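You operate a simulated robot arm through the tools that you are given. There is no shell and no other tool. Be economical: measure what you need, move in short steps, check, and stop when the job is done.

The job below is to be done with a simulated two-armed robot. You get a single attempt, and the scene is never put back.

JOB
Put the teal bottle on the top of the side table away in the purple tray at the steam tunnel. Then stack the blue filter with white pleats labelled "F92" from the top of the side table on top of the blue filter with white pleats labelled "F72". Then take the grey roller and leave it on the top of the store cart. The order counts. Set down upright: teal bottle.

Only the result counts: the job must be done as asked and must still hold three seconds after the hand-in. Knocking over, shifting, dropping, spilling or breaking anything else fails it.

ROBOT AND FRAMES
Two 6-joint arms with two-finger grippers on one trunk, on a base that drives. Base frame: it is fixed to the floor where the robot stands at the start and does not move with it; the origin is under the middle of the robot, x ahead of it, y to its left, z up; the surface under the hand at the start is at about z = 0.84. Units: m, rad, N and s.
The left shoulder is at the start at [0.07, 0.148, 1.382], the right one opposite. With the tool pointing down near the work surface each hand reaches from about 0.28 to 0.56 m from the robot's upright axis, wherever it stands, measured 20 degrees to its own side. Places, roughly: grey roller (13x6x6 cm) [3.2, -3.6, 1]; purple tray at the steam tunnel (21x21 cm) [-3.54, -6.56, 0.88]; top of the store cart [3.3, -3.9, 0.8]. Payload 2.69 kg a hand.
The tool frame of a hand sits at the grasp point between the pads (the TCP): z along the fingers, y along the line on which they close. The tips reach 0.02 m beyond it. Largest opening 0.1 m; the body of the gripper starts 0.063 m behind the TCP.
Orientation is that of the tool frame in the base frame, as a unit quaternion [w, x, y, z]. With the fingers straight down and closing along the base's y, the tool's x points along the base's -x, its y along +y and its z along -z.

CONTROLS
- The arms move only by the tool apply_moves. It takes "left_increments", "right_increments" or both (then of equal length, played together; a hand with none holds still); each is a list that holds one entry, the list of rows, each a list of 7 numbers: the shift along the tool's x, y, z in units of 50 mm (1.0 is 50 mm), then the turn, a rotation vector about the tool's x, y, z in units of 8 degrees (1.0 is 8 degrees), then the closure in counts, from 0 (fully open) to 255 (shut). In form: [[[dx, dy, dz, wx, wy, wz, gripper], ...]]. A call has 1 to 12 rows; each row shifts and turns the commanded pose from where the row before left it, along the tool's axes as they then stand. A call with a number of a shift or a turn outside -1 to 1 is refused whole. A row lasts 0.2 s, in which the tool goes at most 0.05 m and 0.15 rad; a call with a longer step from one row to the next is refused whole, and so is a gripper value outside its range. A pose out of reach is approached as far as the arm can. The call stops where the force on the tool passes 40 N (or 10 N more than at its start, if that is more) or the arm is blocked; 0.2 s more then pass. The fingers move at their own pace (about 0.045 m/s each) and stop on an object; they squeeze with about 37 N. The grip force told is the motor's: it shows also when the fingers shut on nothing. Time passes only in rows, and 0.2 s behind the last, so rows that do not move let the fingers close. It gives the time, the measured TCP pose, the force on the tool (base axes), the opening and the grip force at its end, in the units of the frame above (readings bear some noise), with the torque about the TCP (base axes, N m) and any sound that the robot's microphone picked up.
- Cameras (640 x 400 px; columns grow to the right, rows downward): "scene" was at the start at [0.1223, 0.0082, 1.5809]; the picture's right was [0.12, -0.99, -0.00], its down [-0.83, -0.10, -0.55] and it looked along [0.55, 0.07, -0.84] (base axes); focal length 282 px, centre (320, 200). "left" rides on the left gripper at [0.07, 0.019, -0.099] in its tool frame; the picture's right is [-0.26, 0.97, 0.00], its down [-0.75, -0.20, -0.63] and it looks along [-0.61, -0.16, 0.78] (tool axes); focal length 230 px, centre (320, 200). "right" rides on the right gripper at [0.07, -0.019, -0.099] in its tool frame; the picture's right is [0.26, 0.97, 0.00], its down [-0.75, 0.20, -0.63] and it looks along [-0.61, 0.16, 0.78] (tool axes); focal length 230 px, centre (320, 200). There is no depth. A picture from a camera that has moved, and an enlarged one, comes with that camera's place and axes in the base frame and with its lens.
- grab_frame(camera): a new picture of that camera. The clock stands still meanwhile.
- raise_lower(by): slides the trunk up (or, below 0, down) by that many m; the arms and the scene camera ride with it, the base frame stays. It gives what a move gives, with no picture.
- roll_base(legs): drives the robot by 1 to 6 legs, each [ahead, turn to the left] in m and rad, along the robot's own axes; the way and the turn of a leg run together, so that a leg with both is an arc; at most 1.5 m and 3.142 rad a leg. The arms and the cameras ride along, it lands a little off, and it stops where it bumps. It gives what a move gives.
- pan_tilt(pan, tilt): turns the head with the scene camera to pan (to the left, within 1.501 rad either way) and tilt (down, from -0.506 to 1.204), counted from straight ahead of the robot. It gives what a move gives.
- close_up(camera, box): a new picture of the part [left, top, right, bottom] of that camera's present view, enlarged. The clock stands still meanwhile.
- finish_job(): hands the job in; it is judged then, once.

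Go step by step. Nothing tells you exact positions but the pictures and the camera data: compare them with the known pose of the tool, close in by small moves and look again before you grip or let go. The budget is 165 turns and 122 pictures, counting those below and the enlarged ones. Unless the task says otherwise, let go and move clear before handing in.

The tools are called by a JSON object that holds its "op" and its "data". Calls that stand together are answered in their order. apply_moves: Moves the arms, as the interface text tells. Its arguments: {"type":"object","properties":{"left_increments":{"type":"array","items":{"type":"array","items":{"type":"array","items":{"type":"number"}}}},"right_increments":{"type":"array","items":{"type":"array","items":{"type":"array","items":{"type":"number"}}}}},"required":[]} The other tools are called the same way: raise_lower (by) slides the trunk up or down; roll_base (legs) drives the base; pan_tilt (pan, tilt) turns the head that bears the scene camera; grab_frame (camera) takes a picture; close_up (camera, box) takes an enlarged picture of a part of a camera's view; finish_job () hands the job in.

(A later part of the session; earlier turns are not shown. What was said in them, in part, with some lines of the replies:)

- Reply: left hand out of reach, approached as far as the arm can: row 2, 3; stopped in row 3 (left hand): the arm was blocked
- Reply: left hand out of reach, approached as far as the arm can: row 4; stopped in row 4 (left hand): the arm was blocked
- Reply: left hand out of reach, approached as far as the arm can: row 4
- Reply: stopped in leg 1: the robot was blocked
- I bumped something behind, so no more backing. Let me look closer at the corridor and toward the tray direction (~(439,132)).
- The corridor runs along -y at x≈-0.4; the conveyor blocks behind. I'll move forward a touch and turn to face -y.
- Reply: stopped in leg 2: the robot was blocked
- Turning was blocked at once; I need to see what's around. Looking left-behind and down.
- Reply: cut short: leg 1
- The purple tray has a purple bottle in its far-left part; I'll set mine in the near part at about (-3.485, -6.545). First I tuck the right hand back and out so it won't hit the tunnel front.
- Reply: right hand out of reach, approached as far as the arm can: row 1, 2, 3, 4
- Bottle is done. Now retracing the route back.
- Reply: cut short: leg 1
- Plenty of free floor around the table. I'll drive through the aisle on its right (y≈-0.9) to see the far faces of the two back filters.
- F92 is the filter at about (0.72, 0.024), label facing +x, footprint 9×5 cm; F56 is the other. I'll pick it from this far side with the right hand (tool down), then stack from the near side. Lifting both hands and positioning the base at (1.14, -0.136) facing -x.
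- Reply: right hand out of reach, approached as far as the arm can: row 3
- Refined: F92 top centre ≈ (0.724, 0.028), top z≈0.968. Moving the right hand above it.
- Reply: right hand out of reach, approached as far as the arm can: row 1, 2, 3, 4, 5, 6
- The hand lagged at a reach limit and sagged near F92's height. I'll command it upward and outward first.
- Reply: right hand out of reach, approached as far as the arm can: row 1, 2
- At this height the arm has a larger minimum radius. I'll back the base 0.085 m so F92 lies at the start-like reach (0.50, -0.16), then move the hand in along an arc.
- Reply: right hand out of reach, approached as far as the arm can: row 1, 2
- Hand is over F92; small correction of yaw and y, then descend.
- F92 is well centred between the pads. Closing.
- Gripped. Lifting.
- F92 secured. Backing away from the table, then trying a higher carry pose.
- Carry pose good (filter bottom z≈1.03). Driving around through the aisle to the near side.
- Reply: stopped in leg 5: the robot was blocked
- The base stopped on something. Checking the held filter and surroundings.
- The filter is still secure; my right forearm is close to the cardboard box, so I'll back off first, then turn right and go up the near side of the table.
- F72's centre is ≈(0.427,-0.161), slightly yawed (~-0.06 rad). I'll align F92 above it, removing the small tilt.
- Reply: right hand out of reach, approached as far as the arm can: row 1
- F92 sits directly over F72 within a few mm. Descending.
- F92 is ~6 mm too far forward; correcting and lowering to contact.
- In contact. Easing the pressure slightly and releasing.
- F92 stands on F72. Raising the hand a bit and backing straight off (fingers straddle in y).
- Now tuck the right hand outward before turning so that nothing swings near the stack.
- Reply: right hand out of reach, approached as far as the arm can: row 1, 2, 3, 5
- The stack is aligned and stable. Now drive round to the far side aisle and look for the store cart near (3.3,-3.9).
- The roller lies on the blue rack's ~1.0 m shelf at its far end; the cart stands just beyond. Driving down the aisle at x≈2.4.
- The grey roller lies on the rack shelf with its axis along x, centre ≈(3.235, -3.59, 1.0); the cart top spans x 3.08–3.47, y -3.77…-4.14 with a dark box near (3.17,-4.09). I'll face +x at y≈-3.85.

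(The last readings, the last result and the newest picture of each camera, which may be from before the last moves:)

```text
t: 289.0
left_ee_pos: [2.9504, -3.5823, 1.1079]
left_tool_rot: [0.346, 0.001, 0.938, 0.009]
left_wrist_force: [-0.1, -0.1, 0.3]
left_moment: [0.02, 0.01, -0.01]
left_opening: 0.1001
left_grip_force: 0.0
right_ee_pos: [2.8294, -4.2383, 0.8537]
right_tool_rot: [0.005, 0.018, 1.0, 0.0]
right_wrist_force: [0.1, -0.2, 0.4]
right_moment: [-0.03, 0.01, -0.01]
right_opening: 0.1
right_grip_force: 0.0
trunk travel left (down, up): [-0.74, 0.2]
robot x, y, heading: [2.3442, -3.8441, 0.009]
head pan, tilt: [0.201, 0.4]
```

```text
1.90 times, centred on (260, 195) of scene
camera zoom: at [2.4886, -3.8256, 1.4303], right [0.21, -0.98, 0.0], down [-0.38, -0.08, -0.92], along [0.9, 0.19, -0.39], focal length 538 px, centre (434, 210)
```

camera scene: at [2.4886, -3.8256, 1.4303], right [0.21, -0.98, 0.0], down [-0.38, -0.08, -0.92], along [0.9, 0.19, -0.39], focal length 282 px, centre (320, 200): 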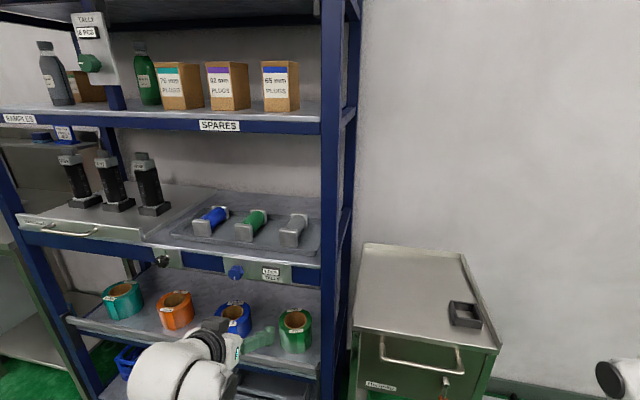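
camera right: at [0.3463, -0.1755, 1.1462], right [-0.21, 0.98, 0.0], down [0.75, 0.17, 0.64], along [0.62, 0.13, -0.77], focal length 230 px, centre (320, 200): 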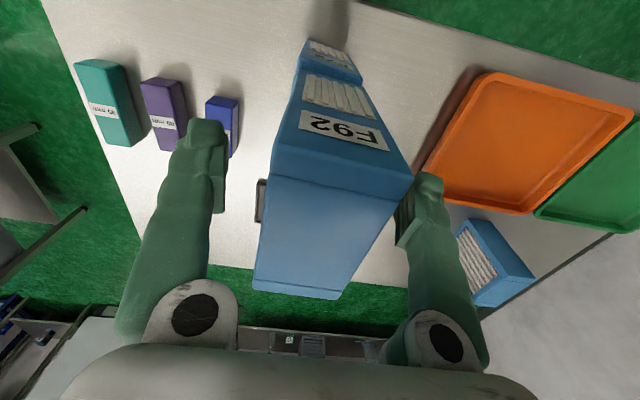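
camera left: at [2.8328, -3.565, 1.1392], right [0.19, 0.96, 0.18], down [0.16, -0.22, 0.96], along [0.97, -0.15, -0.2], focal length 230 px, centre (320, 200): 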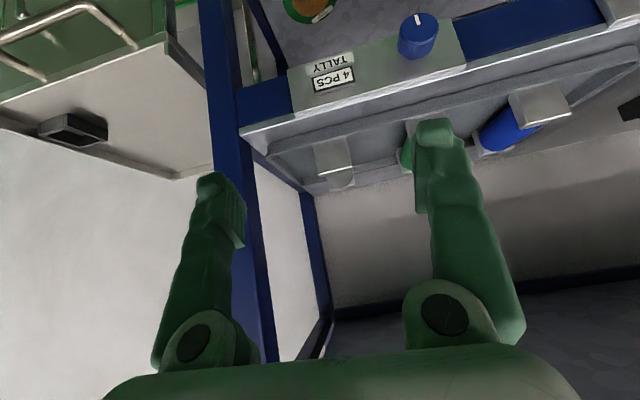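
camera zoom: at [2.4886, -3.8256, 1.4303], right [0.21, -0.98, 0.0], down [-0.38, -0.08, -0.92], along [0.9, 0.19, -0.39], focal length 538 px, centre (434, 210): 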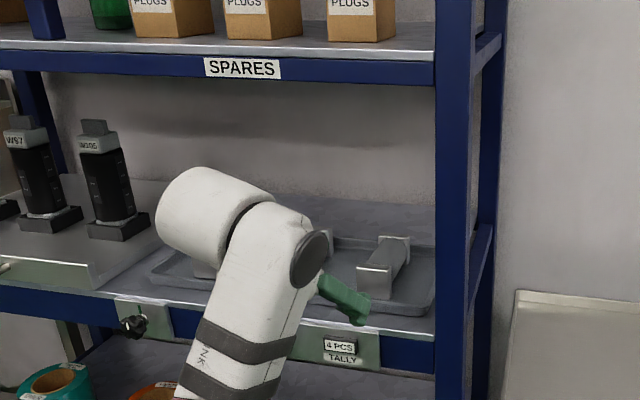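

Both cameras put the roller's front plate at y≈-3.585, z≈1.005. I'll lower the hand to z≈1.042 so the wrist passes under the upper shelf and the fingers straddle the roller, then roll in gently.

{"op": "apply_moves", "data": {"left_increments": [[[0.42, -0.06, 0.5, 0, 0, 0, 0], [0.42, -0.06, 0.5, 0, 0, 0, 0], [0, 0, 0, 0, 0, 0, 0]]]}}

{"op": "roll_base", "data": {"legs": [[0.14, 0]]}}

{"op": "grab_frame", "data": {"camera": "left"}}

{"op": "grab_frame", "data": {"camera": "scene"}}

```text
t: 289.8
left_ee_pos: [2.951, -3.5871, 1.043]
left_tool_rot: [0.348, 0.0, 0.937, 0.009]
left_wrist_force: [0.1, -0.8, 1.0]
left_moment: [0.01, -0.03, -0.02]
left_opening: 0.1003
left_grip_force: 0.0
right_ee_pos: [2.8293, -4.2364, 0.8536]
right_tool_rot: [0.004, 0.017, 1.0, 0.001]
right_wrist_force: [-0.4, 0.0, -0.2]
right_moment: [0.01, 0.01, 0.0]
right_opening: 0.0997
right_grip_force: 0.0
trunk travel left (down, up): [-0.74, 0.2]
robot x, y, heading: [2.3403, -3.8462, 0.012]
head pan, tilt: [0.201, 0.4]
```

```text
t: 291.2
left_ee_pos: [3.0873, -3.5846, 1.0454]
left_tool_rot: [0.348, 0.0, 0.937, 0.009]
left_wrist_force: [-1.0, 0.4, 0.4]
left_moment: [0.0, 0.0, 0.03]
left_opening: 0.1001
left_grip_force: 0.1
right_ee_pos: [2.969, -4.2355, 0.8545]
right_tool_rot: [0.006, 0.017, 1.0, 0.0]
right_wrist_force: [0.0, -0.3, -0.3]
right_moment: [0.01, -0.01, -0.03]
right_opening: 0.0997
right_grip_force: 0.0
trunk travel left (down, up): [-0.74, 0.2]
robot x, y, heading: [2.4844, -3.8451, 0.008]
head pan, tilt: [0.201, 0.4]
```

```text
40 pictures are left
camera left: at [2.9705, -3.5681, 1.0753], right [0.19, 0.96, 0.19], down [0.16, -0.22, 0.96], along [0.97, -0.15, -0.19], focal length 230 px, centre (320, 200)
```

left: 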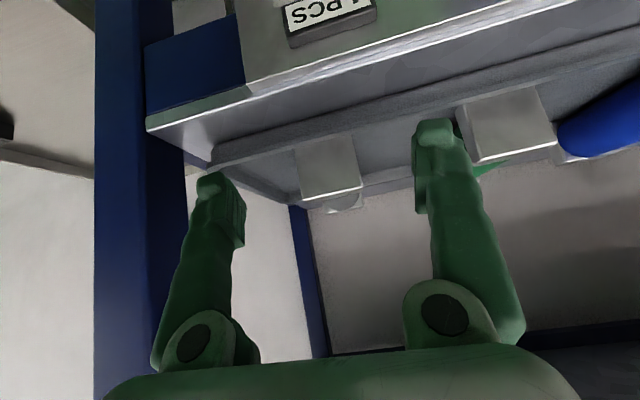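

```text
39 pictures are left
camera scene: at [2.6247, -3.8239, 1.4308], right [0.21, -0.98, 0.0], down [-0.38, -0.08, -0.92], along [0.9, 0.19, -0.39], focal length 282 px, centre (320, 200)
```

scene: 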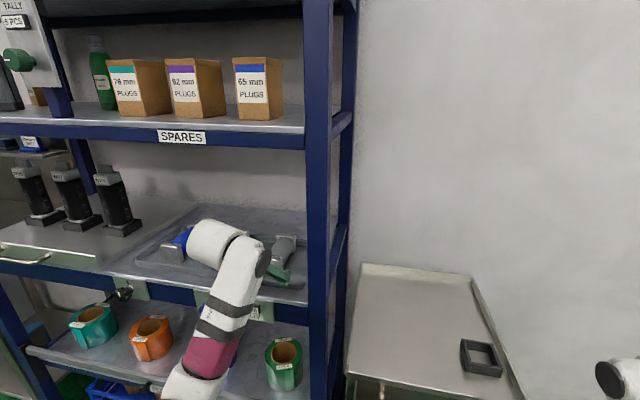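

Alignment is good (plate at y≈-3.586, hand at -3.585). Tuck the right hand back/down away from the cart and roll in the rest.

{"op": "apply_moves", "data": {"right_increments": [[[0.7, 0, 0.6, 0, 0, 0, 0], [0.7, 0, 0.6, 0, 0, 0, 0], [0.7, 0, 0.6, 0, 0, 0, 0], [0.7, 0, 0.3, 0, 0, 0, 0]]]}}

{"op": "roll_base", "data": {"legs": [[0.09, 0]]}}

{"op": "grab_frame", "data": {"camera": "left"}}

```text
t: 292.2
left_ee_pos: [3.0881, -3.5859, 1.0453]
left_tool_rot: [0.349, 0.0, 0.937, 0.009]
left_wrist_force: [-1.0, 0.1, -0.1]
left_moment: [-0.01, -0.03, 0.0]
left_opening: 0.1
left_grip_force: 0.1
right_ee_pos: [2.8303, -4.2316, 0.7475]
right_tool_rot: [0.005, 0.017, 1.0, 0.001]
right_wrist_force: [-0.1, 0.0, 0.1]
right_moment: [0.0, 0.0, 0.01]
right_opening: 0.1001
right_grip_force: 0.0
trunk travel left (down, up): [-0.74, 0.2]
robot x, y, heading: [2.4868, -3.8461, 0.01]
head pan, tilt: [0.201, 0.4]
```

```text
t: 293.3
left_ee_pos: [3.1732, -3.5847, 1.0483]
left_tool_rot: [0.352, 0.0, 0.936, 0.01]
left_wrist_force: [-0.7, -0.1, -0.1]
left_moment: [0.01, -0.03, 0.01]
left_opening: 0.0999
left_grip_force: 0.0
right_ee_pos: [2.9141, -4.2302, 0.7511]
right_tool_rot: [0.007, 0.017, 1.0, 0.001]
right_wrist_force: [-1.6, 0.6, 0.6]
right_moment: [-0.01, -0.03, 0.04]
right_opening: 0.1001
right_grip_force: 0.0
trunk travel left (down, up): [-0.74, 0.2]
robot x, y, heading: [2.5741, -3.8406, 0.015]
head pan, tilt: [0.201, 0.4]
```

```text
38 pictures are left
camera left: at [3.0539, -3.5671, 1.0784], right [0.19, 0.96, 0.19], down [0.15, -0.22, 0.96], along [0.97, -0.15, -0.19], focal length 230 px, centre (320, 200)
```

left: 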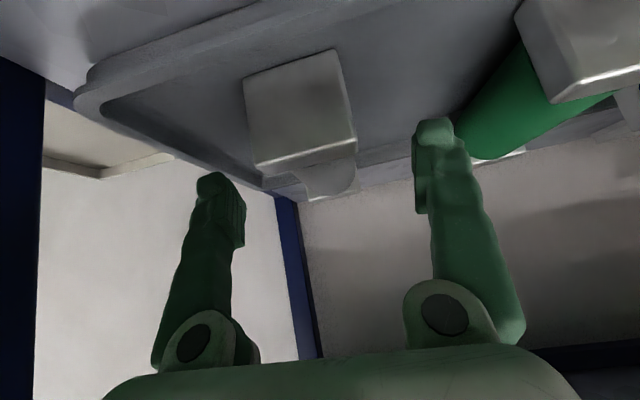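

{"op": "roll_base", "data": {"legs": [[0.062, 0]]}}

{"op": "apply_moves", "data": {"left_increments": [[[0, -0.04, 0, 0, 0, 0, 0]]]}}

{"op": "grab_frame", "data": {"camera": "left"}}

{"op": "close_up", "data": {"camera": "scene", "box": [120, 100, 340, 320]}}

```text
t: 294.2
left_ee_pos: [3.2341, -3.5828, 1.048]
left_tool_rot: [0.351, 0.0, 0.936, 0.01]
left_wrist_force: [-0.8, -0.4, -0.2]
left_moment: [-0.02, -0.04, -0.01]
left_opening: 0.1001
left_grip_force: 0.1
right_ee_pos: [2.9764, -4.2296, 0.7492]
right_tool_rot: [0.007, 0.018, 1.0, -0.001]
right_wrist_force: [-0.2, -0.3, 0.0]
right_moment: [-0.01, -0.04, 0.08]
right_opening: 0.0998
right_grip_force: 0.1
trunk travel left (down, up): [-0.74, 0.2]
robot x, y, heading: [2.6353, -3.8413, 0.014]
head pan, tilt: [0.201, 0.4]
```

```text
t: 294.6
left_ee_pos: [3.2406, -3.5851, 1.044]
left_tool_rot: [0.348, 0.0, 0.937, 0.01]
left_wrist_force: [-0.3, -0.2, -0.2]
left_moment: [0.02, 0.0, -0.02]
left_opening: 0.0999
left_grip_force: 0.1
right_ee_pos: [2.98, -4.2306, 0.7464]
right_tool_rot: [0.004, 0.017, 1.0, -0.001]
right_wrist_force: [0.2, -0.4, 0.4]
right_moment: [-0.02, -0.01, 0.0]
right_opening: 0.1001
right_grip_force: 0.0
trunk travel left (down, up): [-0.74, 0.2]
robot x, y, heading: [2.6345, -3.8405, 0.013]
head pan, tilt: [0.201, 0.4]
```

```text
37 pictures are left
camera left: at [3.123, -3.5687, 1.0746], right [0.19, 0.96, 0.19], down [0.16, -0.22, 0.96], along [0.97, -0.15, -0.19], focal length 230 px, centre (320, 200)
```

left: 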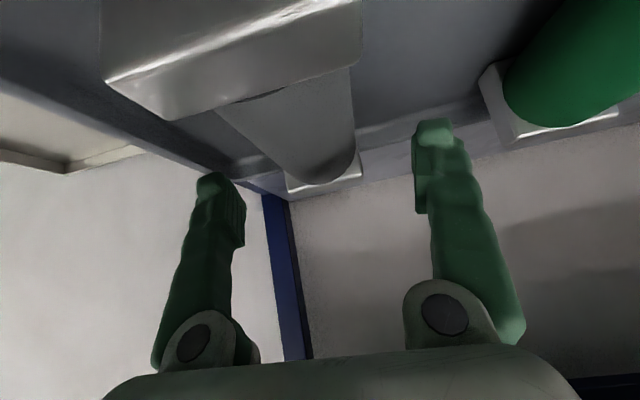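

```text
1.82 times, centred on (230, 210) of scene
camera zoom: at [2.7783, -3.8224, 1.4304], right [0.21, -0.98, 0.0], down [-0.38, -0.08, -0.92], along [0.9, 0.19, -0.39], focal length 514 px, centre (484, 182)
```

zoom: 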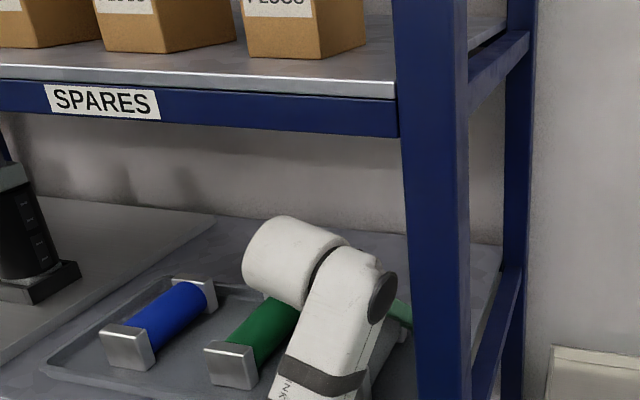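

The body sits centred between the fingers; both end plates are clear (gap x 3.172–3.273). Lowering to z≈1.012 and closing.

{"op": "apply_moves", "data": {"left_increments": [[[0.23, -0.03, 0.23, 0, 0, 0, 0], [0.23, 0, 0.22, 0, 0, 0, 0], [0, 0, 0, 0, 0, 0, 0]]]}}

{"op": "grab_frame", "data": {"camera": "left"}}

```text
t: 295.4
left_ee_pos: [3.2377, -3.5874, 1.0122]
left_tool_rot: [0.348, -0.001, 0.937, 0.01]
left_wrist_force: [0.1, 0.1, 0.2]
left_moment: [0.02, 0.02, -0.02]
left_opening: 0.0999
left_grip_force: 0.1
right_ee_pos: [2.98, -4.2297, 0.7474]
right_tool_rot: [0.004, 0.016, 1.0, 0.0]
right_wrist_force: [-0.5, -0.4, -0.9]
right_moment: [0.01, 0.0, -0.04]
right_opening: 0.1
right_grip_force: 0.1
trunk travel left (down, up): [-0.74, 0.2]
robot x, y, heading: [2.6354, -3.8409, 0.014]
head pan, tilt: [0.201, 0.4]
```

```text
35 pictures are left
camera left: at [3.1205, -3.5693, 1.0417], right [0.19, 0.96, 0.19], down [0.16, -0.22, 0.96], along [0.97, -0.15, -0.19], focal length 230 px, centre (320, 200)
```

left: 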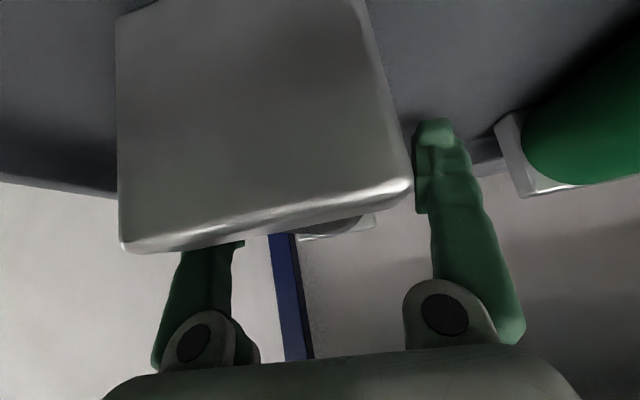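

{"op": "apply_moves", "data": {"left_increments": [[[0, 0, 0, 0, 0, 0, 80], [0, 0, 0, 0, 0, 0, 130], [0, 0, 0, 0, 0, 0, 180], [0, 0, 0, 0, 0, 0, 255], [0, 0, 0, 0, 0, 0, 255], [0, 0, 0, 0, 0, 0, 255]]]}}

{"op": "grab_frame", "data": {"camera": "left"}}

```text
t: 296.8
left_ee_pos: [3.2369, -3.5864, 1.012]
left_tool_rot: [0.347, 0.0, 0.938, 0.01]
left_wrist_force: [-0.1, -0.3, 0.0]
left_moment: [0.07, 0.04, 0.0]
left_opening: 0.0486
left_grip_force: 37.3
right_ee_pos: [2.9801, -4.2296, 0.7485]
right_tool_rot: [0.003, 0.017, 1.0, -0.001]
right_wrist_force: [0.3, -0.4, 0.6]
right_moment: [0.0, 0.01, 0.02]
right_opening: 0.1001
right_grip_force: 0.2
trunk travel left (down, up): [-0.74, 0.2]
robot x, y, heading: [2.6378, -3.8427, 0.011]
head pan, tilt: [0.201, 0.4]
```

```text
34 pictures are left
camera left: at [3.1208, -3.5692, 1.0418], right [0.19, 0.96, 0.19], down [0.16, -0.22, 0.96], along [0.97, -0.15, -0.19], focal length 230 px, centre (320, 200)
```

left: 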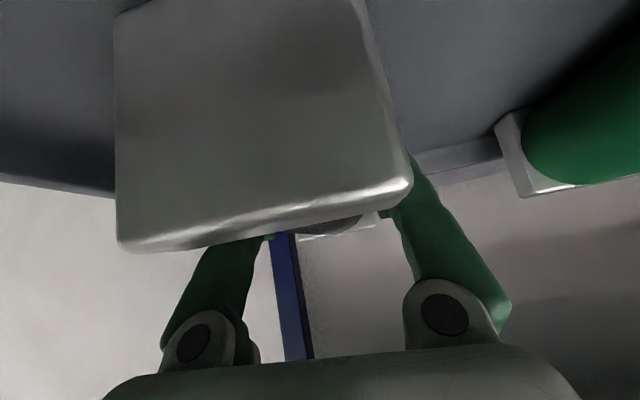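

Gripped at 4.9 cm. Lifting 6 cm.

{"op": "apply_moves", "data": {"left_increments": [[[-0.13, 0, -0.15, 0, 0, 0, 255], [-0.26, 0, -0.31, 0, 0, 0, 255], [-0.26, 0, -0.31, 0, 0, 0, 255], [-0.13, 0, -0.15, 0, 0, 0, 255]]]}}

{"op": "grab_frame", "data": {"camera": "left"}}

{"op": "grab_frame", "data": {"camera": "scene"}}

```text
t: 297.8
left_ee_pos: [3.238, -3.5865, 1.0715]
left_tool_rot: [0.347, -0.001, 0.938, 0.009]
left_wrist_force: [0.2, 0.1, -3.8]
left_moment: [-0.01, -0.08, 0.02]
left_opening: 0.0486
left_grip_force: 37.0
right_ee_pos: [2.9814, -4.2287, 0.7459]
right_tool_rot: [0.003, 0.017, 1.0, 0.0]
right_wrist_force: [0.1, 1.4, 0.1]
right_moment: [-0.02, 0.0, -0.02]
right_opening: 0.1
right_grip_force: 0.1
trunk travel left (down, up): [-0.74, 0.2]
robot x, y, heading: [2.638, -3.8409, 0.008]
head pan, tilt: [0.201, 0.4]
```

```text
33 pictures are left
camera left: at [3.1205, -3.5703, 1.1021], right [0.19, 0.96, 0.19], down [0.16, -0.22, 0.96], along [0.97, -0.15, -0.2], focal length 230 px, centre (320, 200)
```

left: 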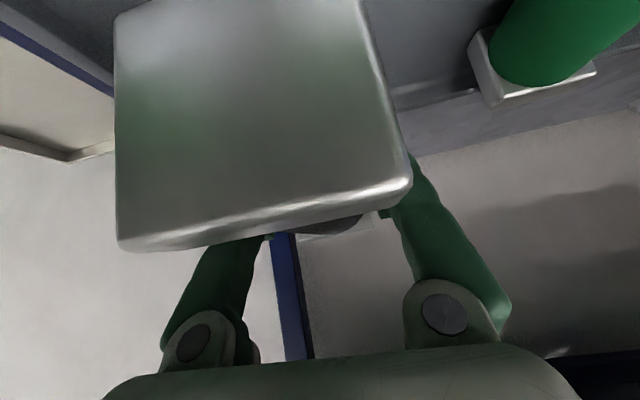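

```text
32 pictures are left
camera scene: at [2.7794, -3.8219, 1.4302], right [0.21, -0.98, 0.0], down [-0.38, -0.08, -0.92], along [0.9, 0.19, -0.39], focal length 282 px, centre (320, 200)
```

scene: 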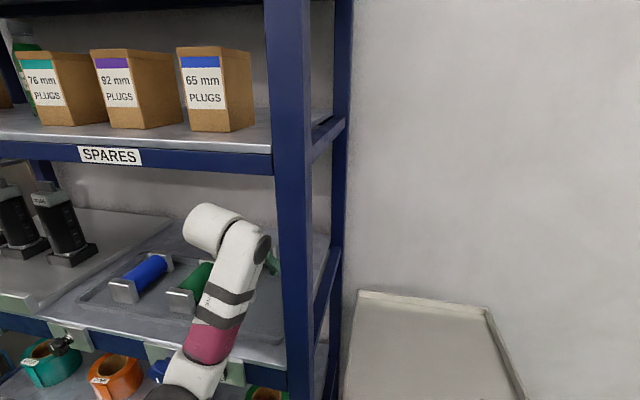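

Roller held level. Backing out of the rack.

{"op": "roll_base", "data": {"legs": [[-0.34, 0]]}}

{"op": "pan_tilt", "data": {"pan": -0.2, "tilt": 0.6}}

{"op": "grab_frame", "data": {"camera": "scene"}}

```text
t: 300.1
left_ee_pos: [2.8966, -3.5913, 1.0712]
left_tool_rot: [0.347, 0.0, 0.938, 0.009]
left_wrist_force: [-0.6, 0.3, -3.1]
left_moment: [-0.04, -0.09, 0.02]
left_opening: 0.0487
left_grip_force: 37.2
right_ee_pos: [2.6381, -4.2348, 0.7473]
right_tool_rot: [0.004, 0.018, 1.0, 0.0]
right_wrist_force: [0.4, -0.6, 0.3]
right_moment: [0.0, 0.03, 0.01]
right_opening: 0.1
right_grip_force: 0.1
trunk travel left (down, up): [-0.74, 0.2]
robot x, y, heading: [2.2917, -3.8438, 0.013]
head pan, tilt: [0.201, 0.4]
```

```text
t: 300.9
left_ee_pos: [2.8957, -3.5909, 1.0715]
left_tool_rot: [0.347, -0.001, 0.938, 0.01]
left_wrist_force: [-0.6, -0.3, -3.9]
left_moment: [0.01, -0.04, 0.01]
left_opening: 0.0489
left_grip_force: 36.9
right_ee_pos: [2.6387, -4.2333, 0.7469]
right_tool_rot: [0.003, 0.018, 1.0, 0.0]
right_wrist_force: [0.8, -0.4, -0.1]
right_moment: [0.01, 0.0, -0.03]
right_opening: 0.1003
right_grip_force: 0.2
trunk travel left (down, up): [-0.74, 0.2]
robot x, y, heading: [2.2924, -3.8482, 0.012]
head pan, tilt: [-0.201, 0.6]
```

```text
31 pictures are left
camera scene: at [2.433, -3.8617, 1.4121], right [-0.19, -0.98, 0.0], down [-0.56, 0.11, -0.82], along [0.81, -0.15, -0.57], focal length 282 px, centre (320, 200)
```

scene: 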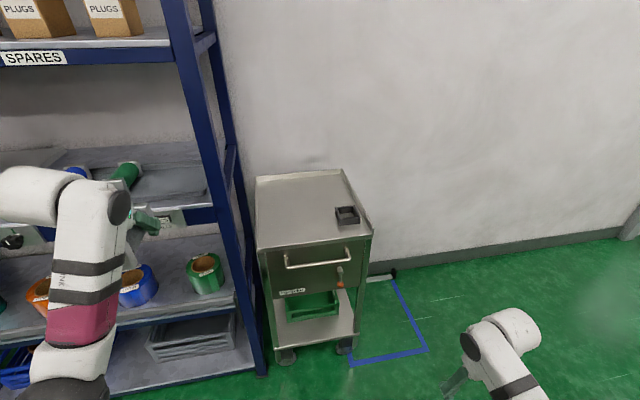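

Cart top spans x 3.06–3.49, y -3.79…-4.16; the box sits at (3.175,-4.10). I'll shift the base sideways to y≈-4.18 so the roller comes over about (3.26,-3.93).

{"op": "roll_base", "data": {"legs": [[0, -0.862], [0.44, 0], [0, 0.85]]}}

{"op": "pan_tilt", "data": {"pan": 0.25, "tilt": 0.6}}

{"op": "grab_frame", "data": {"camera": "scene"}}

```text
t: 308.1
left_ee_pos: [3.191, -3.9436, 1.072]
left_tool_rot: [0.348, 0.015, 0.937, 0.003]
left_wrist_force: [0.5, -0.1, -3.6]
left_moment: [0.04, -0.09, -0.03]
left_opening: 0.0488
left_grip_force: 37.2
right_ee_pos: [2.9144, -4.5788, 0.7472]
right_tool_rot: [0.004, 0.033, 0.999, 0.0]
right_wrist_force: [-0.2, -0.1, -0.2]
right_moment: [0.02, 0.01, 0.01]
right_opening: 0.0996
right_grip_force: 0.1
trunk travel left (down, up): [-0.74, 0.2]
robot x, y, heading: [2.5826, -4.1823, -0.024]
head pan, tilt: [-0.201, 0.6]
```

```text
t: 309.0
left_ee_pos: [3.1914, -3.9442, 1.0717]
left_tool_rot: [0.348, 0.014, 0.937, 0.004]
left_wrist_force: [-0.4, 0.6, -4.1]
left_moment: [0.03, -0.08, 0.02]
left_opening: 0.049
left_grip_force: 37.6
right_ee_pos: [2.9137, -4.5772, 0.7468]
right_tool_rot: [0.003, 0.033, 0.999, 0.0]
right_wrist_force: [-0.7, 0.2, 0.3]
right_moment: [-0.01, -0.01, 0.01]
right_opening: 0.1002
right_grip_force: 0.0
trunk travel left (down, up): [-0.74, 0.2]
robot x, y, heading: [2.5796, -4.1821, -0.025]
head pan, tilt: [0.25, 0.6]
```

```text
30 pictures are left
camera scene: at [2.7203, -4.1606, 1.412], right [0.23, -0.97, 0.0], down [-0.55, -0.13, -0.82], along [0.8, 0.19, -0.57], focal length 282 px, centre (320, 200)
```

scene: 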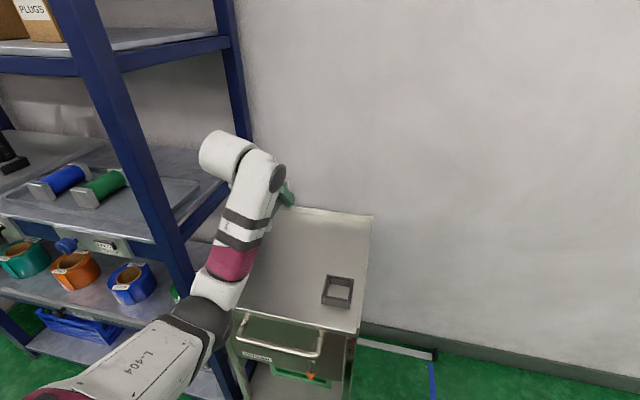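

Lowering the trunk would bring the elbow onto the cart handle, so instead I raise the trunk 0.2 m and lower with the arm.

{"op": "raise_lower", "data": {"by": 0.2}}

{"op": "roll_base", "data": {"legs": [[0.085, 0]]}}

{"op": "apply_moves", "data": {"left_increments": [[[0.535, 0, 0.638, 0, 0, 0, 255], [0.535, 0, 0.638, 0, 0, 0, 255], [0.535, 0, 0.638, 0, 0, 0, 255], [0.535, 0, 0.638, 0, 0, 0, 255], [0.535, 0, 0.638, 0, 0, 0, 255], [0.535, 0, 0.638, 0, 0, 0, 255], [0, 0, 0, 0, 0, 0, 255]]]}}

{"op": "grab_frame", "data": {"camera": "scene"}}

{"op": "grab_frame", "data": {"camera": "left"}}

```text
t: 311.1
left_ee_pos: [3.1912, -3.9441, 1.2716]
left_tool_rot: [0.347, 0.014, 0.938, 0.004]
left_wrist_force: [-0.1, -0.6, -3.7]
left_moment: [0.0, -0.08, 0.04]
left_opening: 0.0486
left_grip_force: 36.5
right_ee_pos: [2.9134, -4.5778, 0.9456]
right_tool_rot: [0.004, 0.033, 0.999, -0.001]
right_wrist_force: [-0.5, -0.1, -0.4]
right_moment: [0.0, 0.03, 0.0]
right_opening: 0.0999
right_grip_force: 0.0
trunk travel left (down, up): [-0.94, 0.0]
robot x, y, heading: [2.5815, -4.1818, -0.02]
head pan, tilt: [0.25, 0.6]
```

```text
t: 312.8
left_ee_pos: [3.2647, -3.9462, 1.2706]
left_tool_rot: [0.347, 0.015, 0.938, 0.005]
left_wrist_force: [2.3, -0.1, -4.1]
left_moment: [-0.02, -0.01, -0.03]
left_opening: 0.0486
left_grip_force: 36.5
right_ee_pos: [2.991, -4.5781, 0.9466]
right_tool_rot: [0.008, 0.032, 0.999, 0.001]
right_wrist_force: [1.0, -0.1, -1.5]
right_moment: [0.02, 0.06, 0.02]
right_opening: 0.1
right_grip_force: 0.1
trunk travel left (down, up): [-0.94, 0.0]
robot x, y, heading: [2.6671, -4.1804, -0.023]
head pan, tilt: [0.25, 0.6]
stopped in leg 1: the robot was blocked; the commanded pose is now the measured one
```

```text
t: 314.4
left_ee_pos: [3.2563, -3.9396, 1.029]
left_tool_rot: [0.355, 0.014, 0.935, 0.006]
left_wrist_force: [0.7, -0.5, -3.8]
left_moment: [0.0, -0.08, -0.06]
left_opening: 0.0485
left_grip_force: 36.9
right_ee_pos: [2.9786, -4.5779, 0.9521]
right_tool_rot: [0.014, 0.032, 0.999, 0.0]
right_wrist_force: [0.8, -0.5, -0.2]
right_moment: [-0.01, -0.05, -0.02]
right_opening: 0.1001
right_grip_force: 0.1
trunk travel left (down, up): [-0.94, 0.0]
robot x, y, heading: [2.6698, -4.1815, -0.024]
head pan, tilt: [0.25, 0.6]
```

```text
29 pictures are left
camera scene: at [2.8041, -4.1623, 1.6122], right [0.23, -0.97, 0.0], down [-0.55, -0.13, -0.83], along [0.8, 0.19, -0.56], focal length 282 px, centre (320, 200)
```

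scene: 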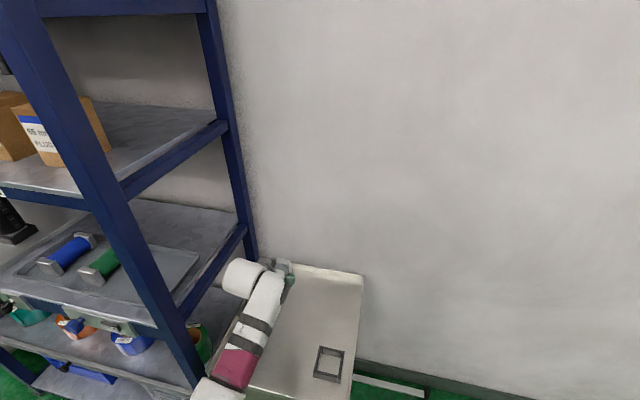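

```text
28 pictures are left
camera left: at [3.1401, -3.9195, 1.0577], right [0.22, 0.96, 0.19], down [0.14, -0.22, 0.97], along [0.97, -0.18, -0.18], focal length 230 px, centre (320, 200)
```

left: 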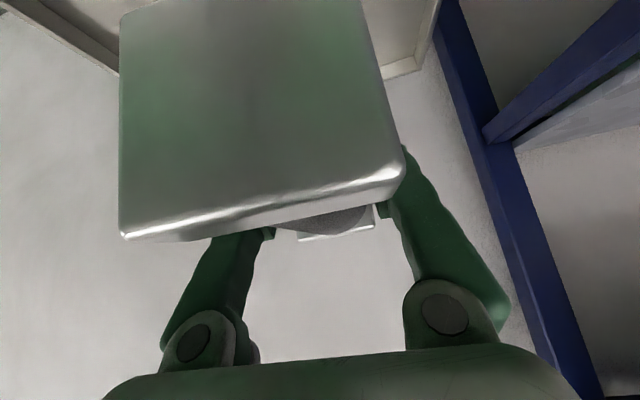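

The base touched something at the very end; I'll ease back 2 cm, fix the tiny tilt, and look down at the cart.

{"op": "roll_base", "data": {"legs": [[-0.02, 0]]}}

{"op": "pan_tilt", "data": {"pan": 0.2, "tilt": 0.95}}

{"op": "apply_moves", "data": {"left_increments": [[[0.32, 0, 0.38, 0, 0.12, 0, 255], [0.32, 0, 0.38, 0, 0, 0, 255], [0.32, 0, 0.38, 0, 0, 0, 255], [0, 0, 0, 0, 0, 0, 255]]]}}

{"op": "grab_frame", "data": {"camera": "scene"}}

```text
t: 315.2
left_ee_pos: [3.2418, -3.9397, 1.0267]
left_tool_rot: [0.352, 0.014, 0.936, 0.005]
left_wrist_force: [0.4, 1.1, -4.0]
left_moment: [-0.01, -0.06, 0.02]
left_opening: 0.0485
left_grip_force: 37.6
right_ee_pos: [2.9629, -4.5778, 0.9499]
right_tool_rot: [0.013, 0.032, 0.999, 0.0]
right_wrist_force: [0.1, 0.3, 0.5]
right_moment: [0.0, 0.06, 0.03]
right_opening: 0.1002
right_grip_force: 0.1
trunk travel left (down, up): [-0.94, 0.0]
robot x, y, heading: [2.6433, -4.1804, -0.026]
head pan, tilt: [0.25, 0.6]
```

```text
t: 316.0
left_ee_pos: [3.2375, -3.9413, 1.0294]
left_tool_rot: [0.354, 0.015, 0.935, 0.004]
left_wrist_force: [-0.2, 0.6, -2.9]
left_moment: [0.0, -0.06, 0.02]
left_opening: 0.0486
left_grip_force: 37.1
right_ee_pos: [2.9581, -4.5779, 0.9523]
right_tool_rot: [0.014, 0.032, 0.999, 0.0]
right_wrist_force: [0.0, -0.1, -1.1]
right_moment: [-0.01, -0.01, 0.01]
right_opening: 0.1002
right_grip_force: 0.1
trunk travel left (down, up): [-0.94, 0.0]
robot x, y, heading: [2.6463, -4.1793, -0.025]
head pan, tilt: [0.201, 0.949]
```

```text
t: 317.0
left_ee_pos: [3.2386, -3.9379, 0.9554]
left_tool_rot: [0.346, 0.015, 0.938, 0.004]
left_wrist_force: [0.5, -0.5, -3.2]
left_moment: [0.01, -0.1, -0.04]
left_opening: 0.0486
left_grip_force: 36.8
right_ee_pos: [2.959, -4.5787, 0.9503]
right_tool_rot: [0.014, 0.032, 0.999, 0.0]
right_wrist_force: [-0.1, -0.5, 0.5]
right_moment: [0.04, -0.01, -0.01]
right_opening: 0.1
right_grip_force: 0.1
trunk travel left (down, up): [-0.94, 0.0]
robot x, y, heading: [2.6459, -4.1826, -0.021]
head pan, tilt: [0.201, 0.949]
```

```text
27 pictures are left
camera scene: at [2.7705, -4.1691, 1.5836], right [0.18, -0.98, 0.0], down [-0.8, -0.14, -0.58], along [0.57, 0.1, -0.81], focal length 282 px, centre (320, 200)
```

scene: 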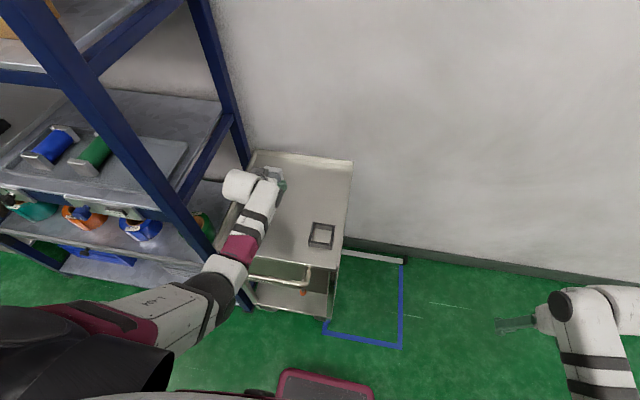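

{"op": "close_up", "data": {"camera": "scene", "box": [210, 130, 370, 290]}}

{"op": "grab_frame", "data": {"camera": "left"}}

```text
2.50 times, centred on (290, 210) of scene
camera zoom: at [2.7705, -4.1691, 1.5836], right [0.18, -0.98, 0.0], down [-0.8, -0.14, -0.58], along [0.57, 0.1, -0.81], focal length 706 px, centre (395, 175)
```

zoom: 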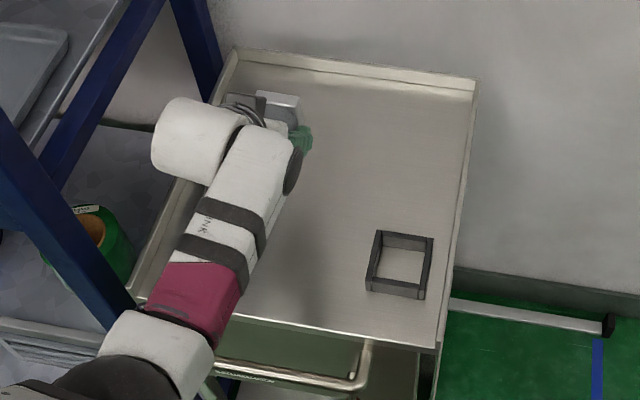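

```text
25 pictures are left
camera left: at [3.1217, -3.9181, 0.9849], right [0.22, 0.96, 0.19], down [0.16, -0.22, 0.96], along [0.96, -0.18, -0.2], focal length 230 px, centre (320, 200)
```

left: 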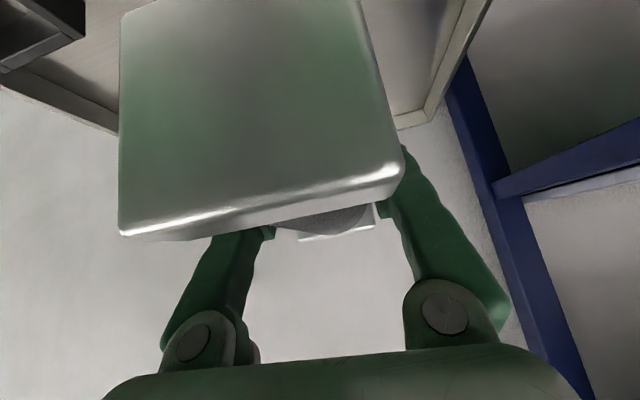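

Roller is over the free part of the cart. Lowering most of the way.

{"op": "apply_moves", "data": {"left_increments": [[[0.35, 0, 0.42, 0, 0, 0, 255], [0.35, 0, 0.42, 0, 0, 0, 255], [0.35, 0, 0.42, 0, 0, 0, 255]]]}}

{"op": "close_up", "data": {"camera": "scene", "box": [210, 130, 370, 290]}}

{"op": "grab_frame", "data": {"camera": "left"}}

```text
t: 317.8
left_ee_pos: [3.2419, -3.9386, 0.8733]
left_tool_rot: [0.347, 0.014, 0.938, 0.005]
left_wrist_force: [0.8, 0.3, -3.5]
left_moment: [-0.01, -0.05, 0.03]
left_opening: 0.0484
left_grip_force: 37.0
right_ee_pos: [2.9592, -4.5787, 0.951]
right_tool_rot: [0.014, 0.033, 0.999, 0.0]
right_wrist_force: [-0.4, 0.2, 0.3]
right_moment: [-0.02, 0.0, 0.01]
right_opening: 0.1001
right_grip_force: 0.1
trunk travel left (down, up): [-0.94, 0.0]
robot x, y, heading: [2.6445, -4.1827, -0.024]
head pan, tilt: [0.201, 0.949]
```

```text
2.50 times, centred on (290, 210) of scene
camera zoom: at [2.7715, -4.1691, 1.5836], right [0.18, -0.98, 0.0], down [-0.8, -0.14, -0.58], along [0.57, 0.1, -0.81], focal length 706 px, centre (395, 175)
```

zoom: 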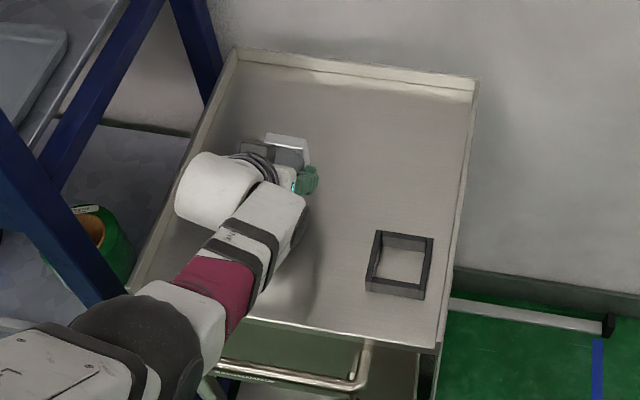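

```text
23 pictures are left
camera left: at [3.1243, -3.9169, 0.9035], right [0.22, 0.96, 0.19], down [0.16, -0.22, 0.96], along [0.96, -0.18, -0.2], focal length 230 px, centre (320, 200)
```

left: 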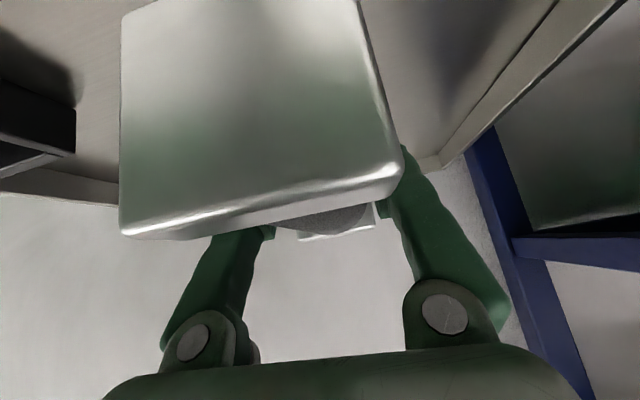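

{"op": "apply_moves", "data": {"left_increments": [[[0.064, 0, 0.077, 0, 0, 0, 255], [0.064, 0, 0.077, 0, 0, 0, 255]]]}}

{"op": "apply_moves", "data": {"left_increments": [[[0.05, 0, 0.06, 0, 0, 0, 255]]]}}

{"op": "apply_moves", "data": {"left_increments": [[[0.05, 0, 0.06, 0, 0, 0, 255]]]}}

{"op": "apply_moves", "data": {"left_increments": [[[0.038, 0, 0.046, 0, 0, 0, 255]]]}}

```text
t: 318.4
left_ee_pos: [3.2393, -3.9367, 0.8631]
left_tool_rot: [0.346, 0.015, 0.938, 0.005]
left_wrist_force: [-0.1, -0.6, -2.5]
left_moment: [-0.04, -0.05, -0.02]
left_opening: 0.0487
left_grip_force: 37.0
right_ee_pos: [2.9585, -4.5788, 0.9515]
right_tool_rot: [0.014, 0.033, 0.999, 0.0]
right_wrist_force: [-0.7, 0.4, -0.3]
right_moment: [0.01, 0.0, -0.01]
right_opening: 0.1001
right_grip_force: 0.0
trunk travel left (down, up): [-0.94, 0.0]
robot x, y, heading: [2.6479, -4.1819, -0.025]
head pan, tilt: [0.201, 0.949]
```

```text
t: 318.8
left_ee_pos: [3.2403, -3.9366, 0.8589]
left_tool_rot: [0.346, 0.014, 0.938, 0.005]
left_wrist_force: [0.5, -0.1, -3.6]
left_moment: [0.01, -0.01, 0.0]
left_opening: 0.0487
left_grip_force: 37.5
right_ee_pos: [2.9597, -4.5791, 0.9518]
right_tool_rot: [0.015, 0.032, 0.999, 0.0]
right_wrist_force: [0.5, -0.2, 0.3]
right_moment: [0.01, 0.02, -0.01]
right_opening: 0.1002
right_grip_force: 0.1
trunk travel left (down, up): [-0.94, 0.0]
robot x, y, heading: [2.6457, -4.1772, -0.023]
head pan, tilt: [0.201, 0.949]
```

```text
t: 319.2
left_ee_pos: [3.2401, -3.9364, 0.859]
left_tool_rot: [0.347, 0.015, 0.938, 0.004]
left_wrist_force: [-0.3, 0.2, -3.6]
left_moment: [0.03, -0.1, 0.01]
left_opening: 0.049
left_grip_force: 36.6
left hand out of reach, approached as far as the arm can: row 1
right_ee_pos: [2.9583, -4.5779, 0.952]
right_tool_rot: [0.014, 0.033, 0.999, 0.0]
right_wrist_force: [1.0, 0.0, 0.4]
right_moment: [0.0, -0.01, 0.0]
right_opening: 0.1001
right_grip_force: 0.0
trunk travel left (down, up): [-0.94, 0.0]
robot x, y, heading: [2.6491, -4.1835, -0.023]
head pan, tilt: [0.201, 0.949]
```

```text
t: 319.6
left_ee_pos: [3.2387, -3.9372, 0.8577]
left_tool_rot: [0.346, 0.015, 0.938, 0.004]
left_wrist_force: [-0.3, 0.1, -3.6]
left_moment: [-0.01, -0.07, -0.01]
left_opening: 0.0488
left_grip_force: 36.9
right_ee_pos: [2.9586, -4.5786, 0.9511]
right_tool_rot: [0.014, 0.032, 0.999, 0.0]
right_wrist_force: [0.5, -0.4, -0.4]
right_moment: [0.02, 0.02, -0.02]
right_opening: 0.1
right_grip_force: 0.2
trunk travel left (down, up): [-0.94, 0.0]
robot x, y, heading: [2.6459, -4.1832, -0.023]
head pan, tilt: [0.201, 0.949]
```

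Arm limit reached; finish the lowering with the trunk in small steps.

{"op": "raise_lower", "data": {"by": -0.006}}

{"op": "raise_lower", "data": {"by": -0.004}}

{"op": "close_up", "data": {"camera": "scene", "box": [240, 150, 320, 230]}}

```text
t: 320.2
left_ee_pos: [3.2395, -3.9385, 0.8511]
left_tool_rot: [0.346, 0.015, 0.938, 0.004]
left_wrist_force: [-0.3, -1.0, -3.9]
left_moment: [-0.01, -0.06, -0.03]
left_opening: 0.049
left_grip_force: 37.0
right_ee_pos: [2.9594, -4.5771, 0.9455]
right_tool_rot: [0.014, 0.032, 0.999, 0.0]
right_wrist_force: [0.8, 0.3, 0.9]
right_moment: [-0.01, 0.01, 0.01]
right_opening: 0.1002
right_grip_force: 0.0
trunk travel left (down, up): [-0.934, 0.006]
robot x, y, heading: [2.6457, -4.1801, -0.022]
head pan, tilt: [0.201, 0.949]
```

```text
t: 320.7
left_ee_pos: [3.2385, -3.9381, 0.8474]
left_tool_rot: [0.346, 0.014, 0.938, 0.004]
left_wrist_force: [-0.1, 0.0, -3.8]
left_moment: [-0.03, -0.08, -0.04]
left_opening: 0.0484
left_grip_force: 36.9
right_ee_pos: [2.9579, -4.578, 0.942]
right_tool_rot: [0.015, 0.032, 0.999, 0.0]
right_wrist_force: [0.1, -0.2, -0.2]
right_moment: [0.02, 0.0, 0.03]
right_opening: 0.0999
right_grip_force: 0.0
trunk travel left (down, up): [-0.93, 0.01]
robot x, y, heading: [2.6458, -4.1803, -0.019]
head pan, tilt: [0.201, 0.949]
```

```text
5.00 times, centred on (280, 190) of scene
camera zoom: at [2.7709, -4.169, 1.5736], right [0.18, -0.98, 0.0], down [-0.8, -0.14, -0.58], along [0.57, 0.1, -0.81], focal length 1412 px, centre (520, 250)
```

zoom: 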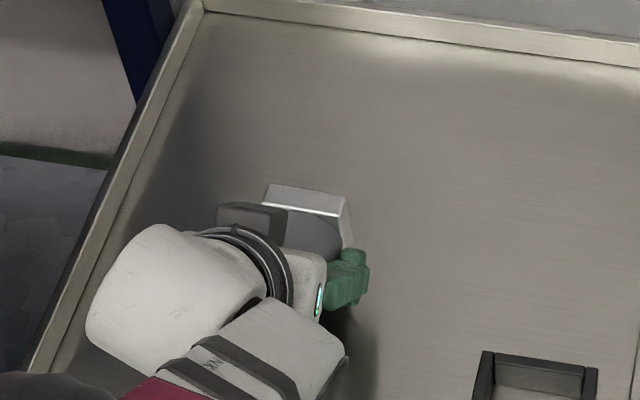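

{"op": "raise_lower", "data": {"by": -0.005}}

{"op": "raise_lower", "data": {"by": -0.003}}

{"op": "raise_lower", "data": {"by": -0.003}}

```text
t: 321.2
left_ee_pos: [3.2385, -3.9381, 0.8429]
left_tool_rot: [0.346, 0.016, 0.938, 0.004]
left_wrist_force: [0.3, -1.0, -3.2]
left_moment: [0.0, -0.08, -0.01]
left_opening: 0.0486
left_grip_force: 36.4
right_ee_pos: [2.9596, -4.5783, 0.9362]
right_tool_rot: [0.014, 0.032, 0.999, 0.0]
right_wrist_force: [0.2, -0.5, -1.0]
right_moment: [0.01, -0.01, 0.0]
right_opening: 0.1001
right_grip_force: 0.1
trunk travel left (down, up): [-0.925, 0.015]
robot x, y, heading: [2.6471, -4.1831, -0.023]
head pan, tilt: [0.201, 0.949]
```

```text
t: 321.8
left_ee_pos: [3.2383, -3.9377, 0.8388]
left_tool_rot: [0.347, 0.014, 0.938, 0.005]
left_wrist_force: [-0.5, -0.3, -3.2]
left_moment: [-0.01, -0.08, -0.01]
left_opening: 0.0487
left_grip_force: 36.9
right_ee_pos: [2.9584, -4.5776, 0.9332]
right_tool_rot: [0.015, 0.033, 0.999, 0.0]
right_wrist_force: [0.0, -0.3, 0.0]
right_moment: [0.0, -0.04, 0.04]
right_opening: 0.0999
right_grip_force: 0.0
trunk travel left (down, up): [-0.922, 0.018]
robot x, y, heading: [2.647, -4.182, -0.028]
head pan, tilt: [0.201, 0.949]
```

```text
t: 322.3
left_ee_pos: [3.2392, -3.9381, 0.8364]
left_tool_rot: [0.347, 0.015, 0.938, 0.004]
left_wrist_force: [0.4, -0.2, -3.1]
left_moment: [-0.01, -0.08, 0.01]
left_opening: 0.0485
left_grip_force: 37.2
right_ee_pos: [2.9589, -4.5778, 0.9302]
right_tool_rot: [0.014, 0.033, 0.999, 0.0]
right_wrist_force: [0.0, -0.6, 0.5]
right_moment: [-0.01, 0.0, 0.0]
right_opening: 0.1001
right_grip_force: 0.1
trunk travel left (down, up): [-0.919, 0.021]
robot x, y, heading: [2.6437, -4.1795, -0.027]
head pan, tilt: [0.201, 0.949]
```

{"op": "raise_lower", "data": {"by": -0.003}}

{"op": "raise_lower", "data": {"by": -0.003}}

{"op": "grab_frame", "data": {"camera": "left"}}

```text
t: 322.8
left_ee_pos: [3.2393, -3.9382, 0.8326]
left_tool_rot: [0.346, 0.014, 0.938, 0.004]
left_wrist_force: [0.1, -0.5, -3.5]
left_moment: [0.01, -0.08, 0.0]
left_opening: 0.0488
left_grip_force: 37.2
right_ee_pos: [2.9588, -4.5782, 0.9274]
right_tool_rot: [0.014, 0.032, 0.999, 0.001]
right_wrist_force: [1.0, -0.8, -0.4]
right_moment: [0.01, 0.01, 0.01]
right_opening: 0.1003
right_grip_force: 0.2
trunk travel left (down, up): [-0.916, 0.024]
robot x, y, heading: [2.6422, -4.1819, -0.024]
head pan, tilt: [0.201, 0.949]
```

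```text
t: 323.3
left_ee_pos: [3.2395, -3.938, 0.8294]
left_tool_rot: [0.346, 0.014, 0.938, 0.004]
left_wrist_force: [0.0, 0.1, -2.4]
left_moment: [-0.02, -0.08, -0.01]
left_opening: 0.0488
left_grip_force: 37.1
right_ee_pos: [2.9595, -4.5782, 0.9239]
right_tool_rot: [0.014, 0.032, 0.999, 0.0]
right_wrist_force: [-0.2, -0.4, -0.5]
right_moment: [0.03, -0.02, -0.02]
right_opening: 0.1001
right_grip_force: 0.0
trunk travel left (down, up): [-0.913, 0.027]
robot x, y, heading: [2.6451, -4.1809, -0.022]
head pan, tilt: [0.201, 0.949]
```

```text
21 pictures are left
camera left: at [3.1222, -3.9176, 0.8608], right [0.22, 0.96, 0.19], down [0.16, -0.22, 0.96], along [0.96, -0.18, -0.2], focal length 230 px, centre (320, 200)
```

left: 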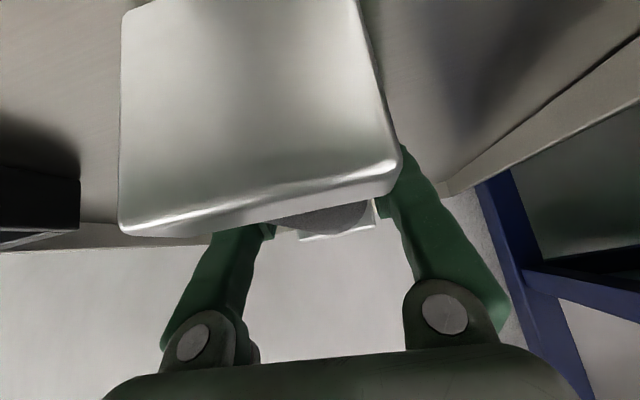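

{"op": "raise_lower", "data": {"by": -0.002}}

{"op": "raise_lower", "data": {"by": -0.002}}

{"op": "raise_lower", "data": {"by": -0.002}}

```text
t: 323.8
left_ee_pos: [3.2382, -3.9384, 0.8306]
left_tool_rot: [0.348, 0.014, 0.937, 0.005]
left_wrist_force: [-0.8, 0.8, 5.2]
left_moment: [-0.18, 0.58, -0.04]
left_opening: 0.0487
left_grip_force: 36.5
right_ee_pos: [2.9582, -4.5796, 0.9228]
right_tool_rot: [0.014, 0.032, 0.999, 0.001]
right_wrist_force: [-0.3, 0.1, 0.3]
right_moment: [-0.01, -0.05, 0.0]
right_opening: 0.0998
right_grip_force: 0.1
trunk travel left (down, up): [-0.911, 0.029]
robot x, y, heading: [2.6444, -4.1834, -0.024]
head pan, tilt: [0.201, 0.949]
```

```text
t: 324.4
left_ee_pos: [3.2381, -3.9379, 0.8281]
left_tool_rot: [0.349, 0.014, 0.937, 0.005]
left_wrist_force: [2.7, 1.3, 9.3]
left_moment: [-0.26, 0.95, -0.1]
left_opening: 0.0487
left_grip_force: 36.9
right_ee_pos: [2.9585, -4.5779, 0.9204]
right_tool_rot: [0.015, 0.033, 0.999, 0.001]
right_wrist_force: [-0.1, 0.0, 0.4]
right_moment: [0.01, 0.0, 0.02]
right_opening: 0.0999
right_grip_force: 0.0
trunk travel left (down, up): [-0.909, 0.031]
robot x, y, heading: [2.6463, -4.1825, -0.02]
head pan, tilt: [0.201, 0.949]
```

```text
t: 324.9
left_ee_pos: [3.2403, -3.9388, 0.8275]
left_tool_rot: [0.349, 0.015, 0.937, 0.005]
left_wrist_force: [5.0, 3.0, 11.2]
left_moment: [0.07, -0.16, 0.09]
left_opening: 0.0488
left_grip_force: 36.7
right_ee_pos: [2.9572, -4.5792, 0.9191]
right_tool_rot: [0.014, 0.032, 0.999, 0.001]
right_wrist_force: [0.2, 0.7, 0.7]
right_moment: [0.01, 0.02, -0.05]
right_opening: 0.1001
right_grip_force: 0.1
trunk travel left (down, up): [-0.907, 0.033]
robot x, y, heading: [2.6445, -4.1816, -0.023]
head pan, tilt: [0.201, 0.949]
```

The roller is resting on the cart top. Releasing.

{"op": "apply_moves", "data": {"left_increments": [[[0, 0, 0, 0, 0, 0, 130], [0, 0, 0, 0, 0, 0, 80], [0, 0, 0, 0, 0, 0, 0], [0, 0, 0, 0, 0, 0, 0], [0, 0, 0, 0, 0, 0, 0]]]}}

{"op": "grab_frame", "data": {"camera": "left"}}

```text
t: 326.1
left_ee_pos: [3.2384, -3.9376, 0.8256]
left_tool_rot: [0.347, 0.014, 0.938, 0.004]
left_wrist_force: [0.2, -0.4, -0.1]
left_moment: [0.0, 0.0, 0.02]
left_opening: 0.1001
left_grip_force: 0.0
right_ee_pos: [2.9585, -4.5792, 0.9195]
right_tool_rot: [0.015, 0.032, 0.999, 0.001]
right_wrist_force: [0.0, -0.6, 0.2]
right_moment: [0.03, -0.03, 0.01]
right_opening: 0.1003
right_grip_force: 0.0
trunk travel left (down, up): [-0.907, 0.033]
robot x, y, heading: [2.6447, -4.177, -0.028]
head pan, tilt: [0.201, 0.949]
```

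```text
20 pictures are left
camera left: at [3.1217, -3.9178, 0.8553], right [0.22, 0.96, 0.19], down [0.16, -0.22, 0.96], along [0.96, -0.18, -0.2], focal length 230 px, centre (320, 200)
```

left: 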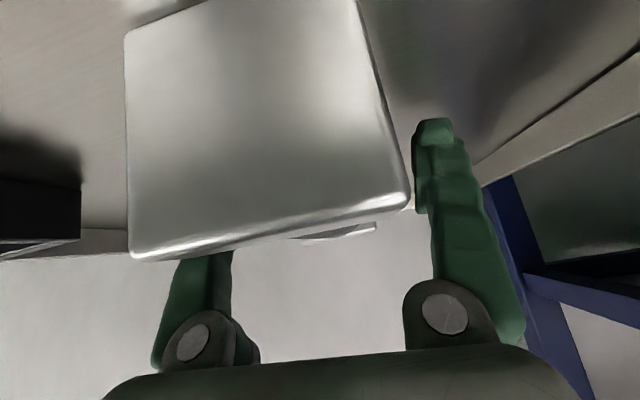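

Released. Lifting the hand straight up.

{"op": "apply_moves", "data": {"left_increments": [[[-0.2, 0, -0.24, 0, 0, 0, 0], [-0.39, 0, -0.46, 0, 0, 0, 0], [-0.39, 0, -0.46, 0, 0, 0, 0], [-0.39, 0, -0.46, 0, 0, 0, 0], [-0.39, 0, -0.46, 0, 0, 0, 0], [-0.39, 0, -0.46, 0, 0, 0, 0]]]}}

{"op": "roll_base", "data": {"legs": [[-0.3, 0]]}}

{"op": "grab_frame", "data": {"camera": "scene"}}

```text
t: 327.5
left_ee_pos: [3.2373, -3.942, 0.9913]
left_tool_rot: [0.348, 0.015, 0.938, 0.005]
left_wrist_force: [-0.1, -0.2, -0.3]
left_moment: [0.0, -0.01, 0.01]
left_opening: 0.1001
left_grip_force: 0.1
right_ee_pos: [2.9573, -4.5794, 0.9179]
right_tool_rot: [0.014, 0.033, 0.999, 0.002]
right_wrist_force: [0.3, -0.9, -0.5]
right_moment: [0.02, -0.05, 0.02]
right_opening: 0.1
right_grip_force: 0.1
trunk travel left (down, up): [-0.907, 0.033]
robot x, y, heading: [2.6474, -4.1812, -0.02]
head pan, tilt: [0.201, 0.949]
```

```text
t: 329.5
left_ee_pos: [2.9391, -3.9362, 0.9907]
left_tool_rot: [0.346, 0.014, 0.938, 0.005]
left_wrist_force: [0.8, 0.6, -0.4]
left_moment: [-0.01, 0.02, -0.03]
left_opening: 0.0999
left_grip_force: 0.0
right_ee_pos: [2.6608, -4.5714, 0.9178]
right_tool_rot: [0.012, 0.032, 0.999, 0.001]
right_wrist_force: [0.5, -0.1, 0.2]
right_moment: [0.02, 0.0, 0.03]
right_opening: 0.1
right_grip_force: 0.1
trunk travel left (down, up): [-0.907, 0.033]
robot x, y, heading: [2.3464, -4.1722, -0.026]
head pan, tilt: [0.201, 0.949]
```

```text
19 pictures are left
camera scene: at [2.4723, -4.1628, 1.5505], right [0.18, -0.98, 0.0], down [-0.8, -0.15, -0.58], along [0.57, 0.1, -0.81], focal length 282 px, centre (320, 200)
```

scene: 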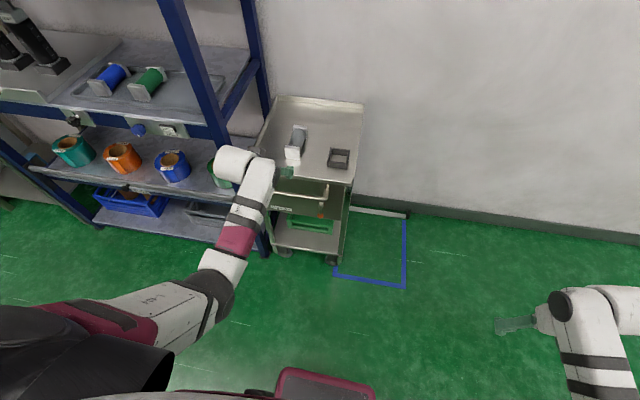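

The grey roller lies on the store cart, the hands are clear, the bottle stands in the purple tray and F92 is on F72. Handing in.

{"op": "finish_job", "data": {}}

```text
The job is handed in.
```

I did all three steps in the order you gave and handed the job in. No score came back.

- **Teal bottle:** it stands upright in the near part of the purple tray at the steam tunnel, next to a purple bottle that was already there.
- **F92 filter:** it sits on top of F72 on the side table, lined up to within a few millimetres. It still looked stable in the last close-up before I drove off.
- **Grey roller:** it lies on the store cart top, clear of the small dark box.

The base stopped against something four times while driving: twice near the conveyor infeed behind the start position, once beside the cardboard box there, and once in front of the store cart. I saw nothing moved afterwards, but I did not check those spots closely.
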